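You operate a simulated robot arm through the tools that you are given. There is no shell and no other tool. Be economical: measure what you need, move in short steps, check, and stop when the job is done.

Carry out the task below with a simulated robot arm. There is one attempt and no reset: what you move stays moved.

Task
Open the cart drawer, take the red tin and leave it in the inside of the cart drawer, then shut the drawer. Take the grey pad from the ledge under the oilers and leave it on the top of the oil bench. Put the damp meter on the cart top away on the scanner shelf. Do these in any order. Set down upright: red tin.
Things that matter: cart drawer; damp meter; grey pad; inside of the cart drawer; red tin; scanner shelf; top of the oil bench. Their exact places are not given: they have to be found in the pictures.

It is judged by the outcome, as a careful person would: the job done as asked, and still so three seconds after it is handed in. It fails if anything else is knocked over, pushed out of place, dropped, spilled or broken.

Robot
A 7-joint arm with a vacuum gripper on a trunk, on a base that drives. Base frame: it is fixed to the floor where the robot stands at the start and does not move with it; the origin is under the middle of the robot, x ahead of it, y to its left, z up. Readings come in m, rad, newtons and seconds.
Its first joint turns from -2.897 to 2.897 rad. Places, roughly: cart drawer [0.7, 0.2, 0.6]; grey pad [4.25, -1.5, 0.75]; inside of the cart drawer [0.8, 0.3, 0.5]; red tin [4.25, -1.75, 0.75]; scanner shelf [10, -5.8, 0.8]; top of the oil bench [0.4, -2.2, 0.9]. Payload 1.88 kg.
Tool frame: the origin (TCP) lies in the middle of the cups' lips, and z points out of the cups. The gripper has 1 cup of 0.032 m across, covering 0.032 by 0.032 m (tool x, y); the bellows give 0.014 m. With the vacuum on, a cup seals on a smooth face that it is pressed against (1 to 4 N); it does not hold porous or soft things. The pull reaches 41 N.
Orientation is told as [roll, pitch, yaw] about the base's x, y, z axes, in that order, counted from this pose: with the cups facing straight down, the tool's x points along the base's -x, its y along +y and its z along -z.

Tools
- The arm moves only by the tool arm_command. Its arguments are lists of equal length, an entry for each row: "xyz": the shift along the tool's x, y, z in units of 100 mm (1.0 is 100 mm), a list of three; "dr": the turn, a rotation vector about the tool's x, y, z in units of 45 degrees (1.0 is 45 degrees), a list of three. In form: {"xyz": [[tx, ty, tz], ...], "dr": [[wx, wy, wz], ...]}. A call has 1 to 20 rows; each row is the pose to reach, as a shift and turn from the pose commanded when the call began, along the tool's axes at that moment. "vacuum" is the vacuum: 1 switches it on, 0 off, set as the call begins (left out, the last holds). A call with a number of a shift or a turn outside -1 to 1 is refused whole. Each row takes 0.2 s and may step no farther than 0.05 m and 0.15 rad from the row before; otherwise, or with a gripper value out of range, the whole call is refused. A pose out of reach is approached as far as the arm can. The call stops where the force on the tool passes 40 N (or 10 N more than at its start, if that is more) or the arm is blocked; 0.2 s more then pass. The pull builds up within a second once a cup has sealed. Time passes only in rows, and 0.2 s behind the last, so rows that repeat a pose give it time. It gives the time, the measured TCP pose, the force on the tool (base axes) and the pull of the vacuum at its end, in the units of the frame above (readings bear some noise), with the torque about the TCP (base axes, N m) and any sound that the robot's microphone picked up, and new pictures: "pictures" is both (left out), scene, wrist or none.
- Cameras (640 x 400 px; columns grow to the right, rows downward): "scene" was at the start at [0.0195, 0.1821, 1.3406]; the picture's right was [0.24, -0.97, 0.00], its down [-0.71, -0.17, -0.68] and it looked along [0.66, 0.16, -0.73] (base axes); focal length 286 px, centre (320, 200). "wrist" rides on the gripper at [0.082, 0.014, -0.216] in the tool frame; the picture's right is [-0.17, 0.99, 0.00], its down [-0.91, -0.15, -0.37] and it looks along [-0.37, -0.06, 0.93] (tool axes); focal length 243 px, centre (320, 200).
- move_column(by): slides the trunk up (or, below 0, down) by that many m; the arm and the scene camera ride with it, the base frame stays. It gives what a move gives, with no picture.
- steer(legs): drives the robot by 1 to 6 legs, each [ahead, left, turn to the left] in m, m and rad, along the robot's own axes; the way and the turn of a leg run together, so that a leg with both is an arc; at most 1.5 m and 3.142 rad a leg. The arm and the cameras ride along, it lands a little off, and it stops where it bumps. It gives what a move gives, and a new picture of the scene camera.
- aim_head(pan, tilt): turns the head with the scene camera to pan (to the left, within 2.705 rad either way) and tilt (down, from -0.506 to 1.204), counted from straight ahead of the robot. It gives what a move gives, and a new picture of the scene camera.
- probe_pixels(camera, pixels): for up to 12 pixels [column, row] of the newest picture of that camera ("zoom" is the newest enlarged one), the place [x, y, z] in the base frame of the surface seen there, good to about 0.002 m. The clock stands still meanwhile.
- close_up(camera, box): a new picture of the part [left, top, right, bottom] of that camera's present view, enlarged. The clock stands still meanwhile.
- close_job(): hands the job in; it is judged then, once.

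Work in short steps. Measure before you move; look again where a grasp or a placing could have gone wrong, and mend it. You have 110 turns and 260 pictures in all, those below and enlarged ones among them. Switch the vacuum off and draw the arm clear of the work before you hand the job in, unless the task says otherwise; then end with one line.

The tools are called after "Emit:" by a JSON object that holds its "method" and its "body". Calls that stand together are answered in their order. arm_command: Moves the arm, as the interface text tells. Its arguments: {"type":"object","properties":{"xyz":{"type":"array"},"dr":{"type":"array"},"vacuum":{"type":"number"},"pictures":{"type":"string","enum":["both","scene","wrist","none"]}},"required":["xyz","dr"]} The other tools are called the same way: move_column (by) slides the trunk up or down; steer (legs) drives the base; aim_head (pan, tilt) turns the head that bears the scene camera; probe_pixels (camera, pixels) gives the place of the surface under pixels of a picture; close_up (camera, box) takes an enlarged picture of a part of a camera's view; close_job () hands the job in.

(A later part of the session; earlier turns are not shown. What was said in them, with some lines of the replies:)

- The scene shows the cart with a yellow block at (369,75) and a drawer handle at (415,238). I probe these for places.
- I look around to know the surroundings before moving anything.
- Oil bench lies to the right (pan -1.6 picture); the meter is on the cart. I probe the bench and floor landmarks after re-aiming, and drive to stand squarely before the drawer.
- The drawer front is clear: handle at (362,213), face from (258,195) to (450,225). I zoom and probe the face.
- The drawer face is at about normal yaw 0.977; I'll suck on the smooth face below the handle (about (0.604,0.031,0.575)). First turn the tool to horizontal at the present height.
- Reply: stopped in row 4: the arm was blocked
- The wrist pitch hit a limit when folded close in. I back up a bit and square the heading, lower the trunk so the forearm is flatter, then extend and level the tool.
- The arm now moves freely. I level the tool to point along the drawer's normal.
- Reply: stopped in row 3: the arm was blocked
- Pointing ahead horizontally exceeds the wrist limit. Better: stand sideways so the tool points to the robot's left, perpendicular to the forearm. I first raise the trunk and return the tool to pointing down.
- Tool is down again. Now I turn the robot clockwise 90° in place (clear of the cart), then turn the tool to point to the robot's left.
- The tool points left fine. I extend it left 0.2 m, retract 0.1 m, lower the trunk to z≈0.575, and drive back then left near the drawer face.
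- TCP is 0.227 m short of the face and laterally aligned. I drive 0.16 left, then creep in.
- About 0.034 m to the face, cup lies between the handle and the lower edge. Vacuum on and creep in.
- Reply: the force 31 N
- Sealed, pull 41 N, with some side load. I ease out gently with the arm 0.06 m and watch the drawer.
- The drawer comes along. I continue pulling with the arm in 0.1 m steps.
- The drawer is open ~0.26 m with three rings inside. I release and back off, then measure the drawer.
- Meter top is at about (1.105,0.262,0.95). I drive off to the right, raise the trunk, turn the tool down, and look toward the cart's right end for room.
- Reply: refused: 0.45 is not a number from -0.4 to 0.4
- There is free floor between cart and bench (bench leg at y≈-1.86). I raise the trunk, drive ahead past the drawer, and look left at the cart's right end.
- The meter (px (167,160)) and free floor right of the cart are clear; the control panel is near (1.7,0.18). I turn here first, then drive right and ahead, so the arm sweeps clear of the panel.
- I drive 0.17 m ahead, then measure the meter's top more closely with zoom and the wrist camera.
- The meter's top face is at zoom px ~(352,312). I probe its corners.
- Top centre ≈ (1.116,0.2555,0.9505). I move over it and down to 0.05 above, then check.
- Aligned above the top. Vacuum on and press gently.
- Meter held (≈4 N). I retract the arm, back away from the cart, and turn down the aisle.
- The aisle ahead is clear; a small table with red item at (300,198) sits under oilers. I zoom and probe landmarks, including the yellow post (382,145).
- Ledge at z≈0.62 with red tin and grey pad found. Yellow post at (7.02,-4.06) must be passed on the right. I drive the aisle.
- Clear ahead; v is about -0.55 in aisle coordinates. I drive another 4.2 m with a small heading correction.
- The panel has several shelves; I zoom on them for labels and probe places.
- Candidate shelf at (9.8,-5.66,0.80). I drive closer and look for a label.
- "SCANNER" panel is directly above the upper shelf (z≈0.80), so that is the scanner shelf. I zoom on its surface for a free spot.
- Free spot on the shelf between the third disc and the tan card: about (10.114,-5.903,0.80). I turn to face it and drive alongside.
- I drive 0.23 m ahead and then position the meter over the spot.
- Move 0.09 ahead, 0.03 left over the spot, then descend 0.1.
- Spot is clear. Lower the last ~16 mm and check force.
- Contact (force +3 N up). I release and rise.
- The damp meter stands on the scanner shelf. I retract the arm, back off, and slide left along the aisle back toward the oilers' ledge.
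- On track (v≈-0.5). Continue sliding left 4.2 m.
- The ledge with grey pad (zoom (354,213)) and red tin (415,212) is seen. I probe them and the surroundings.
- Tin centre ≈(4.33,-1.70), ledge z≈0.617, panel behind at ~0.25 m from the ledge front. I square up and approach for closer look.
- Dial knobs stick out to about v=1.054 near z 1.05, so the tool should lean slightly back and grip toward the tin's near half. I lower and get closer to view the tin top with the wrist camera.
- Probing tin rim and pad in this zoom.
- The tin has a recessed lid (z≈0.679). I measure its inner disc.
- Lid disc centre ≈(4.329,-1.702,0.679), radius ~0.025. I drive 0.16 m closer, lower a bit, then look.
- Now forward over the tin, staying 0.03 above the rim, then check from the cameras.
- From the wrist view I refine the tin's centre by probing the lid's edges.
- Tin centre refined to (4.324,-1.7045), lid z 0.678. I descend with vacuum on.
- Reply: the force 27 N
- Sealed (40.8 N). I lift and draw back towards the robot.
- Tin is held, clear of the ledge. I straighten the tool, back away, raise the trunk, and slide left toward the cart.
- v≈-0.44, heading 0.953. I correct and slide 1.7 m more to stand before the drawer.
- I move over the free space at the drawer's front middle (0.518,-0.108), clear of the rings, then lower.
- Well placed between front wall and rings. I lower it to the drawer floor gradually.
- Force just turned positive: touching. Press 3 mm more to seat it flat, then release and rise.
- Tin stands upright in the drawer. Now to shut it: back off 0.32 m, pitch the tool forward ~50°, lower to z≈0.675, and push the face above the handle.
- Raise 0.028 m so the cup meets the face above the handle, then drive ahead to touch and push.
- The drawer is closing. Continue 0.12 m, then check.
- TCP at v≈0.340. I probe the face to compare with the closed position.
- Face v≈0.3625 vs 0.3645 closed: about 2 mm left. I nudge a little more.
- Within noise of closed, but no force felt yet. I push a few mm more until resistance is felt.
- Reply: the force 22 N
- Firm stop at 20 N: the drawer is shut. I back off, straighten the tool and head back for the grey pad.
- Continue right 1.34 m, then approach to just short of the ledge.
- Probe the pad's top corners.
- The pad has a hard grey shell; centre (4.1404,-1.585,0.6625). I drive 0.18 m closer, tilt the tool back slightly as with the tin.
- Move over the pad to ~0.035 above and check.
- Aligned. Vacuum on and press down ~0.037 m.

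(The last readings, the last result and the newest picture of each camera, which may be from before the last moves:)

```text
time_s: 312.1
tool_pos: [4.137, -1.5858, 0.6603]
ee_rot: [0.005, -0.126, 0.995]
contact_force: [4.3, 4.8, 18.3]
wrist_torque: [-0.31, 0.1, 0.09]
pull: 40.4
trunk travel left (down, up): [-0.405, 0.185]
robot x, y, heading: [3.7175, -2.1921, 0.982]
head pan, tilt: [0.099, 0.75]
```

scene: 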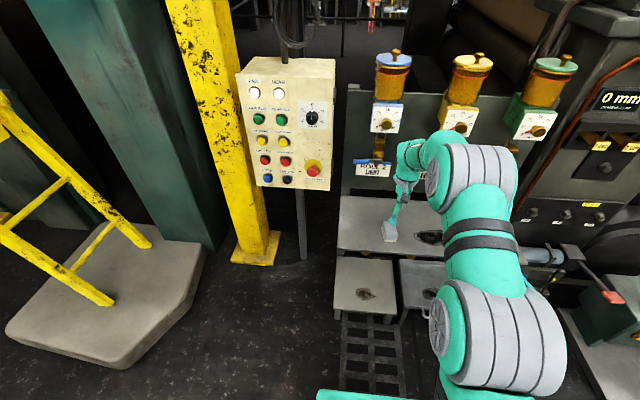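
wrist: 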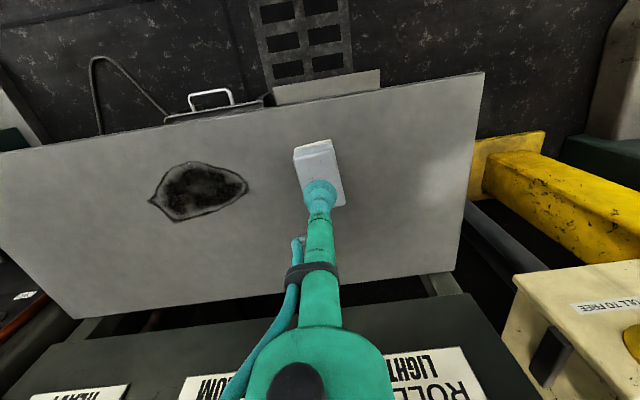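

Sealed (40 N). Lift and draw back.

Emit:
{"method": "arm_command", "body": {"xyz": [[-0.02, 0, -0.1], [-0.03, 0, -0.25], [0.0, 0, -0.45], [0.15, 0, -0.6], [0.5, 0, -0.65], [0.85, 0, -0.7], [0.95, 0, -0.7]], "dr": [[0, 0, 0], [0, 0, 0], [0, 0, 0], [0, 0, 0], [0, 0, 0], [0, 0, 0], [0, 0, 0]], "pictures": "wrist"}}

Emit:
{"method": "steer", "body": {"legs": [[-0.7, 0, 0]]}}

Emit:
{"method": "arm_command", "body": {"xyz": [[0, 0, 0], [0, 0, 0]], "dr": [[0, 0.08, 0], [0, 0.155, 0]], "pictures": "none"}}

Emit:
{"method": "move_column", "body": {"by": 0.185}}

```text
time_s: 313.7
tool_pos: [4.0826, -1.6721, 0.7194]
ee_rot: [0.008, -0.119, 0.994]
contact_force: [-0.2, -0.1, -0.9]
wrist_torque: [-0.09, 0.04, 0.02]
pull: 40.8
trunk travel left (down, up): [-0.405, 0.185]
robot x, y, heading: [3.7133, -2.1929, 0.982]
head pan, tilt: [0.099, 0.75]
```

wrist: 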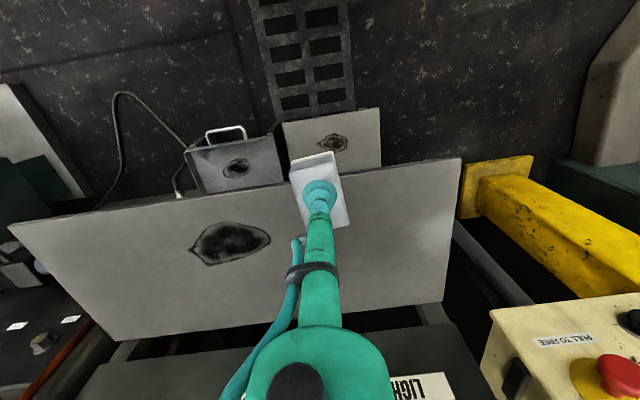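

```text
time_s: 317.5
tool_pos: [3.7057, -2.2478, 0.7193]
ee_rot: [0.007, -0.117, 0.975]
contact_force: [-0.6, -0.3, -0.3]
wrist_torque: [-0.04, 0.07, -0.02]
pull: 40.8
trunk travel left (down, up): [-0.405, 0.185]
robot x, y, heading: [3.3289, -2.7626, 0.963]
head pan, tilt: [0.099, 0.75]
```

scene: 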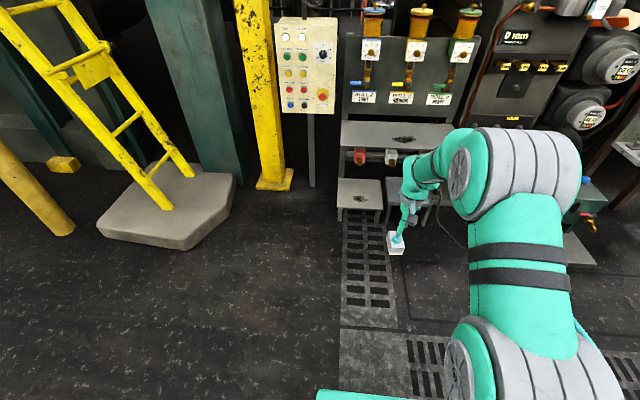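

```text
time_s: 318.1
tool_pos: [3.7062, -2.2476, 0.7192]
ee_rot: [0.008, 0.002, 0.976]
contact_force: [-0.3, 1.1, -0.4]
wrist_torque: [-0.01, 0.02, 0.01]
pull: 40.3
trunk travel left (down, up): [-0.405, 0.185]
robot x, y, heading: [3.3298, -2.764, 0.961]
head pan, tilt: [0.099, 0.75]
```

```text
time_s: 320.1
tool_pos: [3.7056, -2.2492, 0.905]
ee_rot: [0.007, 0.002, 0.974]
contact_force: [-1.0, 0.5, -0.6]
wrist_torque: [-0.07, 0.03, -0.01]
pull: 40.9
trunk travel left (down, up): [-0.59, 0.0]
robot x, y, heading: [3.3282, -2.7574, 0.963]
head pan, tilt: [0.099, 0.75]
```

Pad held. I raise the arm, drive to the oil bench's front and turn to face it.

Emit:
{"method": "arm_command", "body": {"xyz": [[0.3, 0, -0.4], [0.6, 0, -0.8], [0.6, 0, -1.0]], "dr": [[0, 0, 0], [0, 0, 0], [0, 0, 0]], "pictures": "none"}}

Emit:
{"method": "arm_command", "body": {"xyz": [[0.3, 0, -0.4], [0.6, 0, -0.8], [0.6, 0, -1.0]], "dr": [[0, 0, 0], [0, 0, 0], [0, 0, 0]], "pictures": "none"}}

Emit:
{"method": "steer", "body": {"legs": [[0, 1.5, 0.01], [0, 1.2, 0]]}}

Emit:
{"method": "steer", "body": {"legs": [[0, 0, -3.12]]}}

```text
time_s: 320.9
tool_pos: [3.6721, -2.3003, 1.006]
ee_rot: [0.005, 0.002, 0.972]
contact_force: [-0.3, 0.6, -1.4]
wrist_torque: [0.0, 0.01, -0.01]
pull: 40.9
trunk travel left (down, up): [-0.59, 0.0]
robot x, y, heading: [3.3333, -2.7626, 0.963]
head pan, tilt: [0.099, 0.75]
```

```text
time_s: 321.7
tool_pos: [3.6383, -2.3498, 1.1057]
ee_rot: [0.007, 0.003, 0.973]
contact_force: [1.4, -0.9, -1.0]
wrist_torque: [-0.02, 0.0, -0.01]
pull: 40.7
trunk travel left (down, up): [-0.59, 0.0]
robot x, y, heading: [3.3321, -2.7627, 0.967]
head pan, tilt: [0.099, 0.75]
```

```text
time_s: 335.1
tool_pos: [1.2967, -0.8252, 1.1059]
ee_rot: [0.006, 0.003, 1.043]
contact_force: [-0.6, 0.0, -0.6]
wrist_torque: [-0.04, 0.01, -0.03]
pull: 40.6
trunk travel left (down, up): [-0.59, 0.0]
robot x, y, heading: [1.0166, -1.2583, 1.033]
head pan, tilt: [0.099, 0.75]
```

scene: 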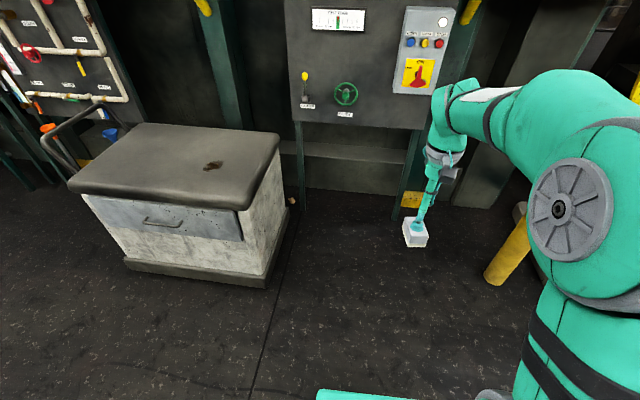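

```text
time_s: 342.9
tool_pos: [0.7395, -1.6913, 1.106]
ee_rot: [0.005, 0.005, -2.093]
contact_force: [-0.4, -0.5, -0.5]
wrist_torque: [0.05, -0.01, 0.03]
pull: 40.7
trunk travel left (down, up): [-0.59, 0.0]
robot x, y, heading: [1.0159, -1.257, -2.104]
head pan, tilt: [0.099, 0.75]
```

scene: 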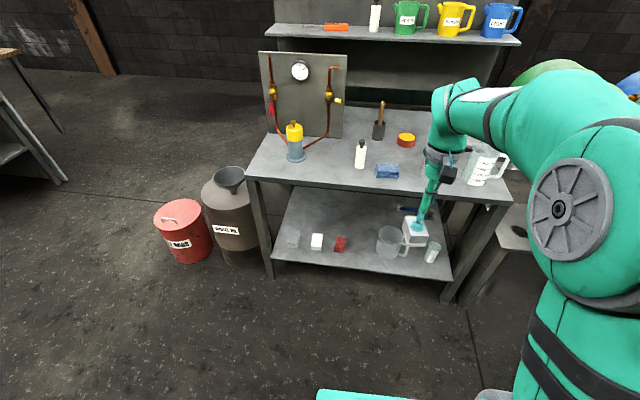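

Facing the oil bench. I zoom and probe its top for a free spot.

Emit:
{"method": "close_up", "body": {"camera": "scene", "box": [240, 100, 520, 220]}}

Emit:
{"method": "probe_pixels", "body": {"camera": "scene", "pixels": [[295, 155], [360, 165], [387, 176], [405, 140], [380, 130], [340, 165], [400, 155], [385, 160], [325, 172], [330, 150], [410, 185], [350, 185]]}}

```text
2.29 times, centred on (380, 160) of scene
```

zoom: 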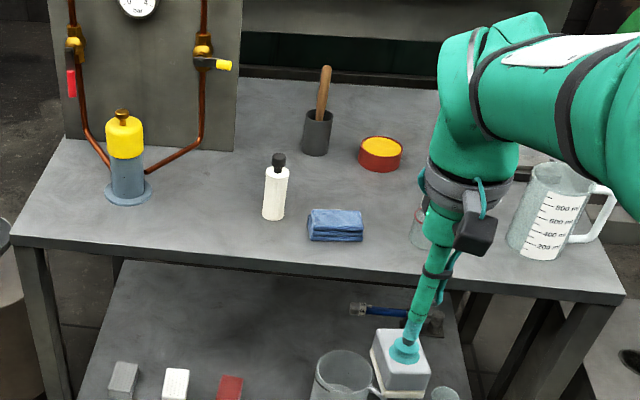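

```text
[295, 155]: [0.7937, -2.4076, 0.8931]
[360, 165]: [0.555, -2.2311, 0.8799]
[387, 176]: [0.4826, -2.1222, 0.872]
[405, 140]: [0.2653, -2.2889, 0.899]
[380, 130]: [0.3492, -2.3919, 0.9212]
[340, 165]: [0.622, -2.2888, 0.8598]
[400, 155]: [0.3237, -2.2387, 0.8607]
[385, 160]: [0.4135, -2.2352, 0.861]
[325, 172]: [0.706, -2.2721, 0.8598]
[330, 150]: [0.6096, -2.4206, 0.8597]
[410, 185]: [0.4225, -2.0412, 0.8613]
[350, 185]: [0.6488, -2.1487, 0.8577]
```

Bench top z≈0.86; free spot at (0.68,-2.25) between oiler and white bottle. I drive left then ahead.

Emit:
{"method": "steer", "body": {"legs": [[0, 0.233, 0], [0.42, 0, 0]]}}

Emit:
{"method": "arm_command", "body": {"xyz": [[0, 0, 0]], "dr": [[0, 0, 0]], "pictures": "wrist"}}

```text
time_s: 346.8
tool_pos: [0.7261, -2.1662, 1.1058]
ee_rot: [0.007, 0.004, -2.101]
contact_force: [-0.4, 0.3, -1.5]
wrist_torque: [0.05, -0.06, 0.01]
pull: 40.1
trunk travel left (down, up): [-0.59, 0.0]
robot x, y, heading: [1.0083, -1.7331, -2.112]
head pan, tilt: [0.099, 0.75]
```

scene: 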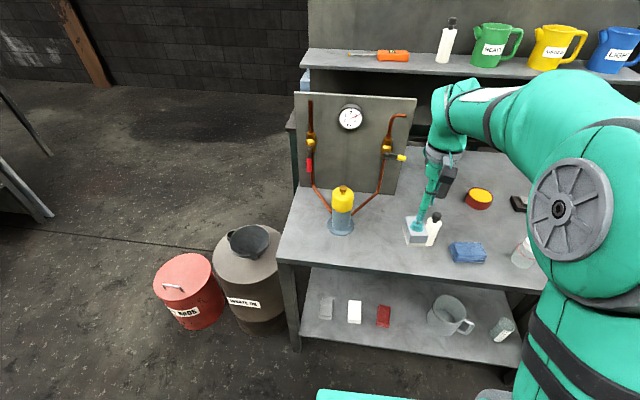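

```text
time_s: 347.2
tool_pos: [0.7268, -2.1657, 1.105]
ee_rot: [0.007, 0.003, -2.1]
contact_force: [-0.1, 0.1, -1.4]
wrist_torque: [0.04, -0.03, 0.01]
pull: 40.8
trunk travel left (down, up): [-0.59, 0.0]
robot x, y, heading: [1.0079, -1.7349, -2.117]
head pan, tilt: [0.099, 0.75]
```

wrist: 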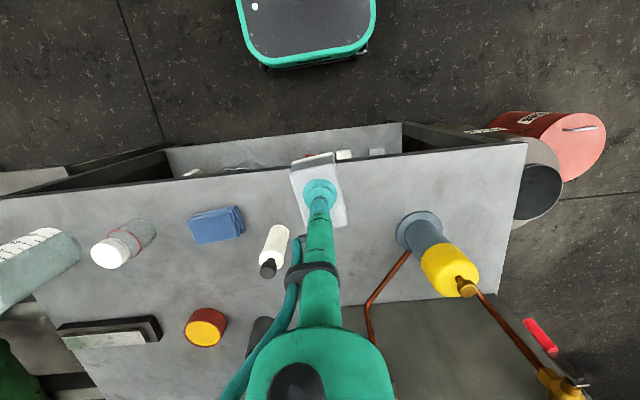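

Move 0.096 ahead, lower the trunk 0.15, then check.

Emit:
{"method": "arm_command", "body": {"xyz": [[-0.4, 0, 0], [-0.8, 0, 0], [-0.96, 0, 0]], "dr": [[0, 0, 0], [0, 0, 0], [0, 0, 0]], "pictures": "none"}}

Emit:
{"method": "move_column", "body": {"by": -0.15}}

Emit:
{"method": "arm_command", "body": {"xyz": [[0, 0, 0]], "dr": [[0, 0, 0]], "pictures": "both"}}

```text
time_s: 348.0
tool_pos: [0.6783, -2.2495, 1.1024]
ee_rot: [0.006, 0.004, -2.102]
contact_force: [0.7, 0.0, -0.7]
wrist_torque: [0.07, -0.04, 0.0]
pull: 41.3
trunk travel left (down, up): [-0.59, 0.0]
robot x, y, heading: [1.0115, -1.7385, -2.116]
head pan, tilt: [0.099, 0.75]
```

```text
time_s: 349.7
tool_pos: [0.6772, -2.2479, 0.953]
ee_rot: [0.007, 0.002, -2.102]
contact_force: [-0.1, 0.0, -1.2]
wrist_torque: [0.04, -0.05, 0.0]
pull: 41.2
trunk travel left (down, up): [-0.44, 0.15]
robot x, y, heading: [1.0091, -1.7315, -2.112]
head pan, tilt: [0.099, 0.75]
```

```text
time_s: 350.1
tool_pos: [0.6776, -2.2493, 0.9525]
ee_rot: [0.007, 0.004, -2.101]
contact_force: [0.9, -0.4, -1.2]
wrist_torque: [0.03, 0.01, -0.01]
pull: 40.9
trunk travel left (down, up): [-0.44, 0.15]
robot x, y, heading: [1.0117, -1.7359, -2.109]
head pan, tilt: [0.099, 0.75]
```

scene: 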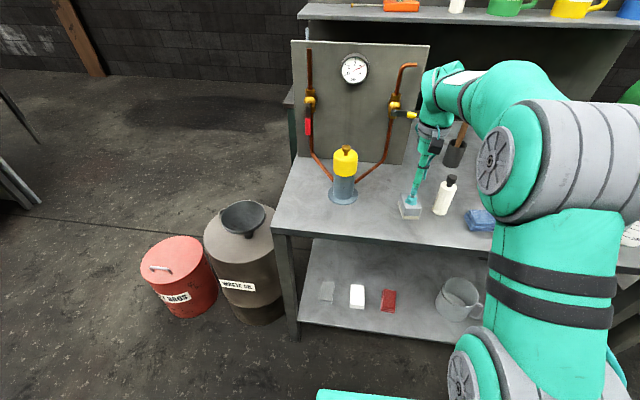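
wrist: 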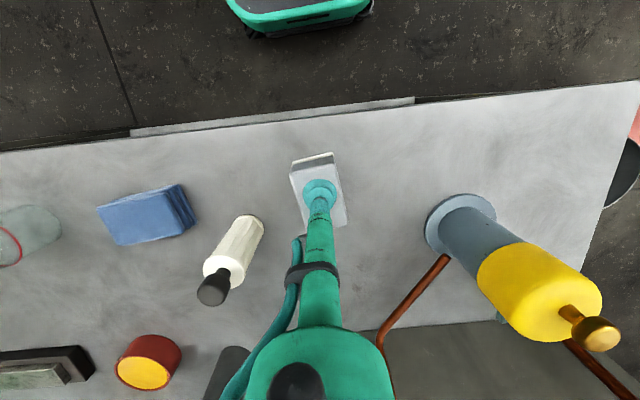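

The spot is clear on all sides. Lower the last ~0.05 m slowly.

Emit:
{"method": "arm_command", "body": {"xyz": [[0, 0, 0.2], [0, 0, 0.35], [0, 0, 0.43], [0, 0, 0.47], [0, 0, 0.49], [0, 0, 0.5]], "dr": [[0, 0, 0], [0, 0, 0], [0, 0, 0], [0, 0, 0], [0, 0, 0], [0, 0, 0]], "pictures": "none"}}

```text
time_s: 351.5
tool_pos: [0.6777, -2.2488, 0.9037]
ee_rot: [0.007, -0.001, -2.101]
contact_force: [1.6, 0.3, 8.2]
wrist_torque: [-0.18, 0.28, 0.04]
pull: 40.4
trunk travel left (down, up): [-0.44, 0.15]
robot x, y, heading: [1.0077, -1.7362, -2.108]
head pan, tilt: [0.099, 0.75]
```

Contact at 8 N. Release and rise, then look.

Emit:
{"method": "arm_command", "body": {"xyz": [[0, 0, 0], [0, 0, 0], [0, 0, 0], [0, 0, 0], [0, 0, -0.1], [0, 0, -0.3], [0, 0, -0.7], [0, 0, -1.0]], "dr": [[0, 0, 0], [0, 0, 0], [0, 0, 0], [0, 0, 0], [0, 0, 0], [0, 0, 0], [0, 0, 0], [0, 0, 0]], "vacuum": 0, "pictures": "none"}}

Emit:
{"method": "move_column", "body": {"by": 0.15}}

Emit:
{"method": "steer", "body": {"legs": [[-0.4, 0, 0]]}}

Emit:
{"method": "aim_head", "body": {"pan": 2.7, "tilt": 0.5}}

```text
time_s: 353.3
tool_pos: [0.6749, -2.2488, 1.0033]
ee_rot: [0.007, 0.004, -2.102]
contact_force: [-0.9, 0.0, 0.6]
wrist_torque: [0.03, 0.02, 0.02]
pull: 0.0
trunk travel left (down, up): [-0.44, 0.15]
robot x, y, heading: [1.0089, -1.735, -2.115]
head pan, tilt: [0.099, 0.75]
```

```text
time_s: 355.1
tool_pos: [0.6745, -2.2489, 1.1533]
ee_rot: [0.007, 0.005, -2.103]
contact_force: [0.0, 0.4, 0.0]
wrist_torque: [-0.01, -0.01, 0.01]
pull: 0.0
trunk travel left (down, up): [-0.59, 0.0]
robot x, y, heading: [1.0081, -1.7355, -2.115]
head pan, tilt: [0.099, 0.75]
```

```text
time_s: 357.5
tool_pos: [0.8808, -1.9139, 1.1524]
ee_rot: [0.008, 0.004, -2.095]
contact_force: [0.4, 0.0, -0.3]
wrist_torque: [-0.03, 0.04, 0.01]
pull: 0.1
trunk travel left (down, up): [-0.59, 0.0]
robot x, y, heading: [1.2105, -1.3947, -2.105]
head pan, tilt: [0.099, 0.75]
```

scene: 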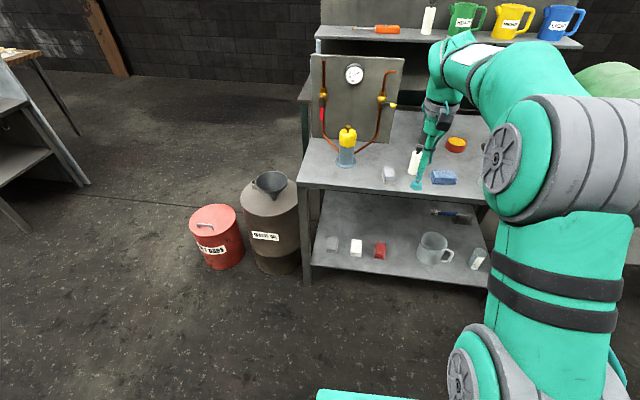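

```text
time_s: 359.9
tool_pos: [0.8794, -1.9133, 1.1528]
ee_rot: [0.008, 0.004, -2.098]
contact_force: [0.5, -0.1, -0.1]
wrist_torque: [-0.06, -0.04, 0.02]
pull: 0.1
trunk travel left (down, up): [-0.59, 0.0]
robot x, y, heading: [1.2059, -1.4008, -2.108]
head pan, tilt: [2.7, 0.499]
```

scene: 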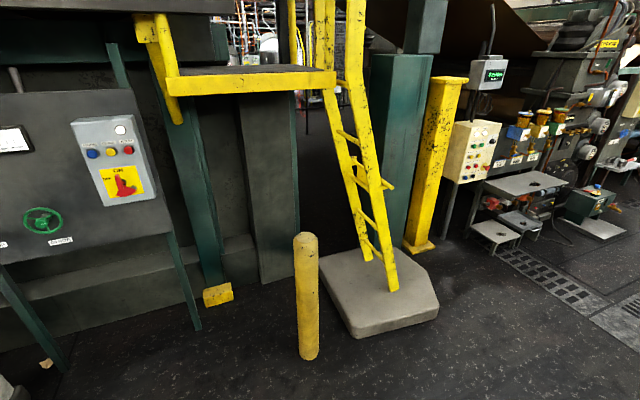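

Pad is on the bench. One last check that the drawer stayed shut.

Emit:
{"method": "aim_head", "body": {"pan": -2.22, "tilt": 0.6}}

Emit:
{"method": "close_up", "body": {"camera": "scene", "box": [220, 80, 460, 240]}}

```text
time_s: 363.7
tool_pos: [0.8814, -1.9133, 1.1523]
ee_rot: [0.006, 0.003, -2.095]
contact_force: [-0.7, -0.3, -0.2]
wrist_torque: [-0.02, 0.03, 0.03]
pull: 0.0
trunk travel left (down, up): [-0.59, 0.0]
robot x, y, heading: [1.2081, -1.4027, -2.106]
head pan, tilt: [-2.22, 0.6]
```

scene: 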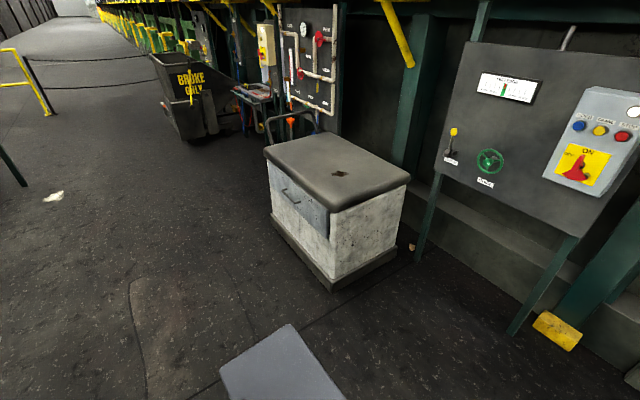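

```text
2.50 times, centred on (340, 160) of scene
```

zoom: 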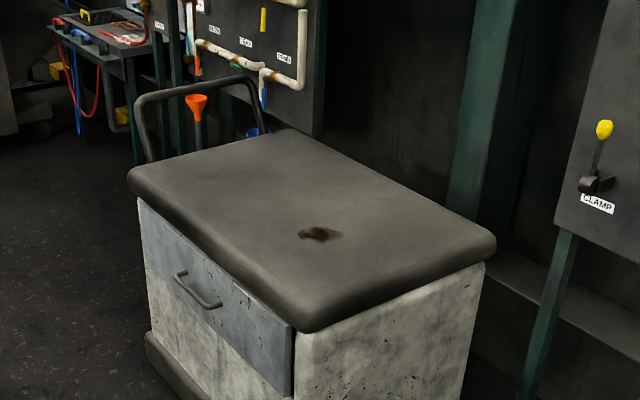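

The drawer is shut, the vacuum is off and the arm is clear; I hand in the job.

Emit:
{"method": "close_job", "body": {}}

```text
The job is handed in.
```

The red tin stands upright in the shut cart drawer, the grey pad is on top of the oil bench, and the damp meter is on the scanner shelf; I saw nothing else knocked over or moved.
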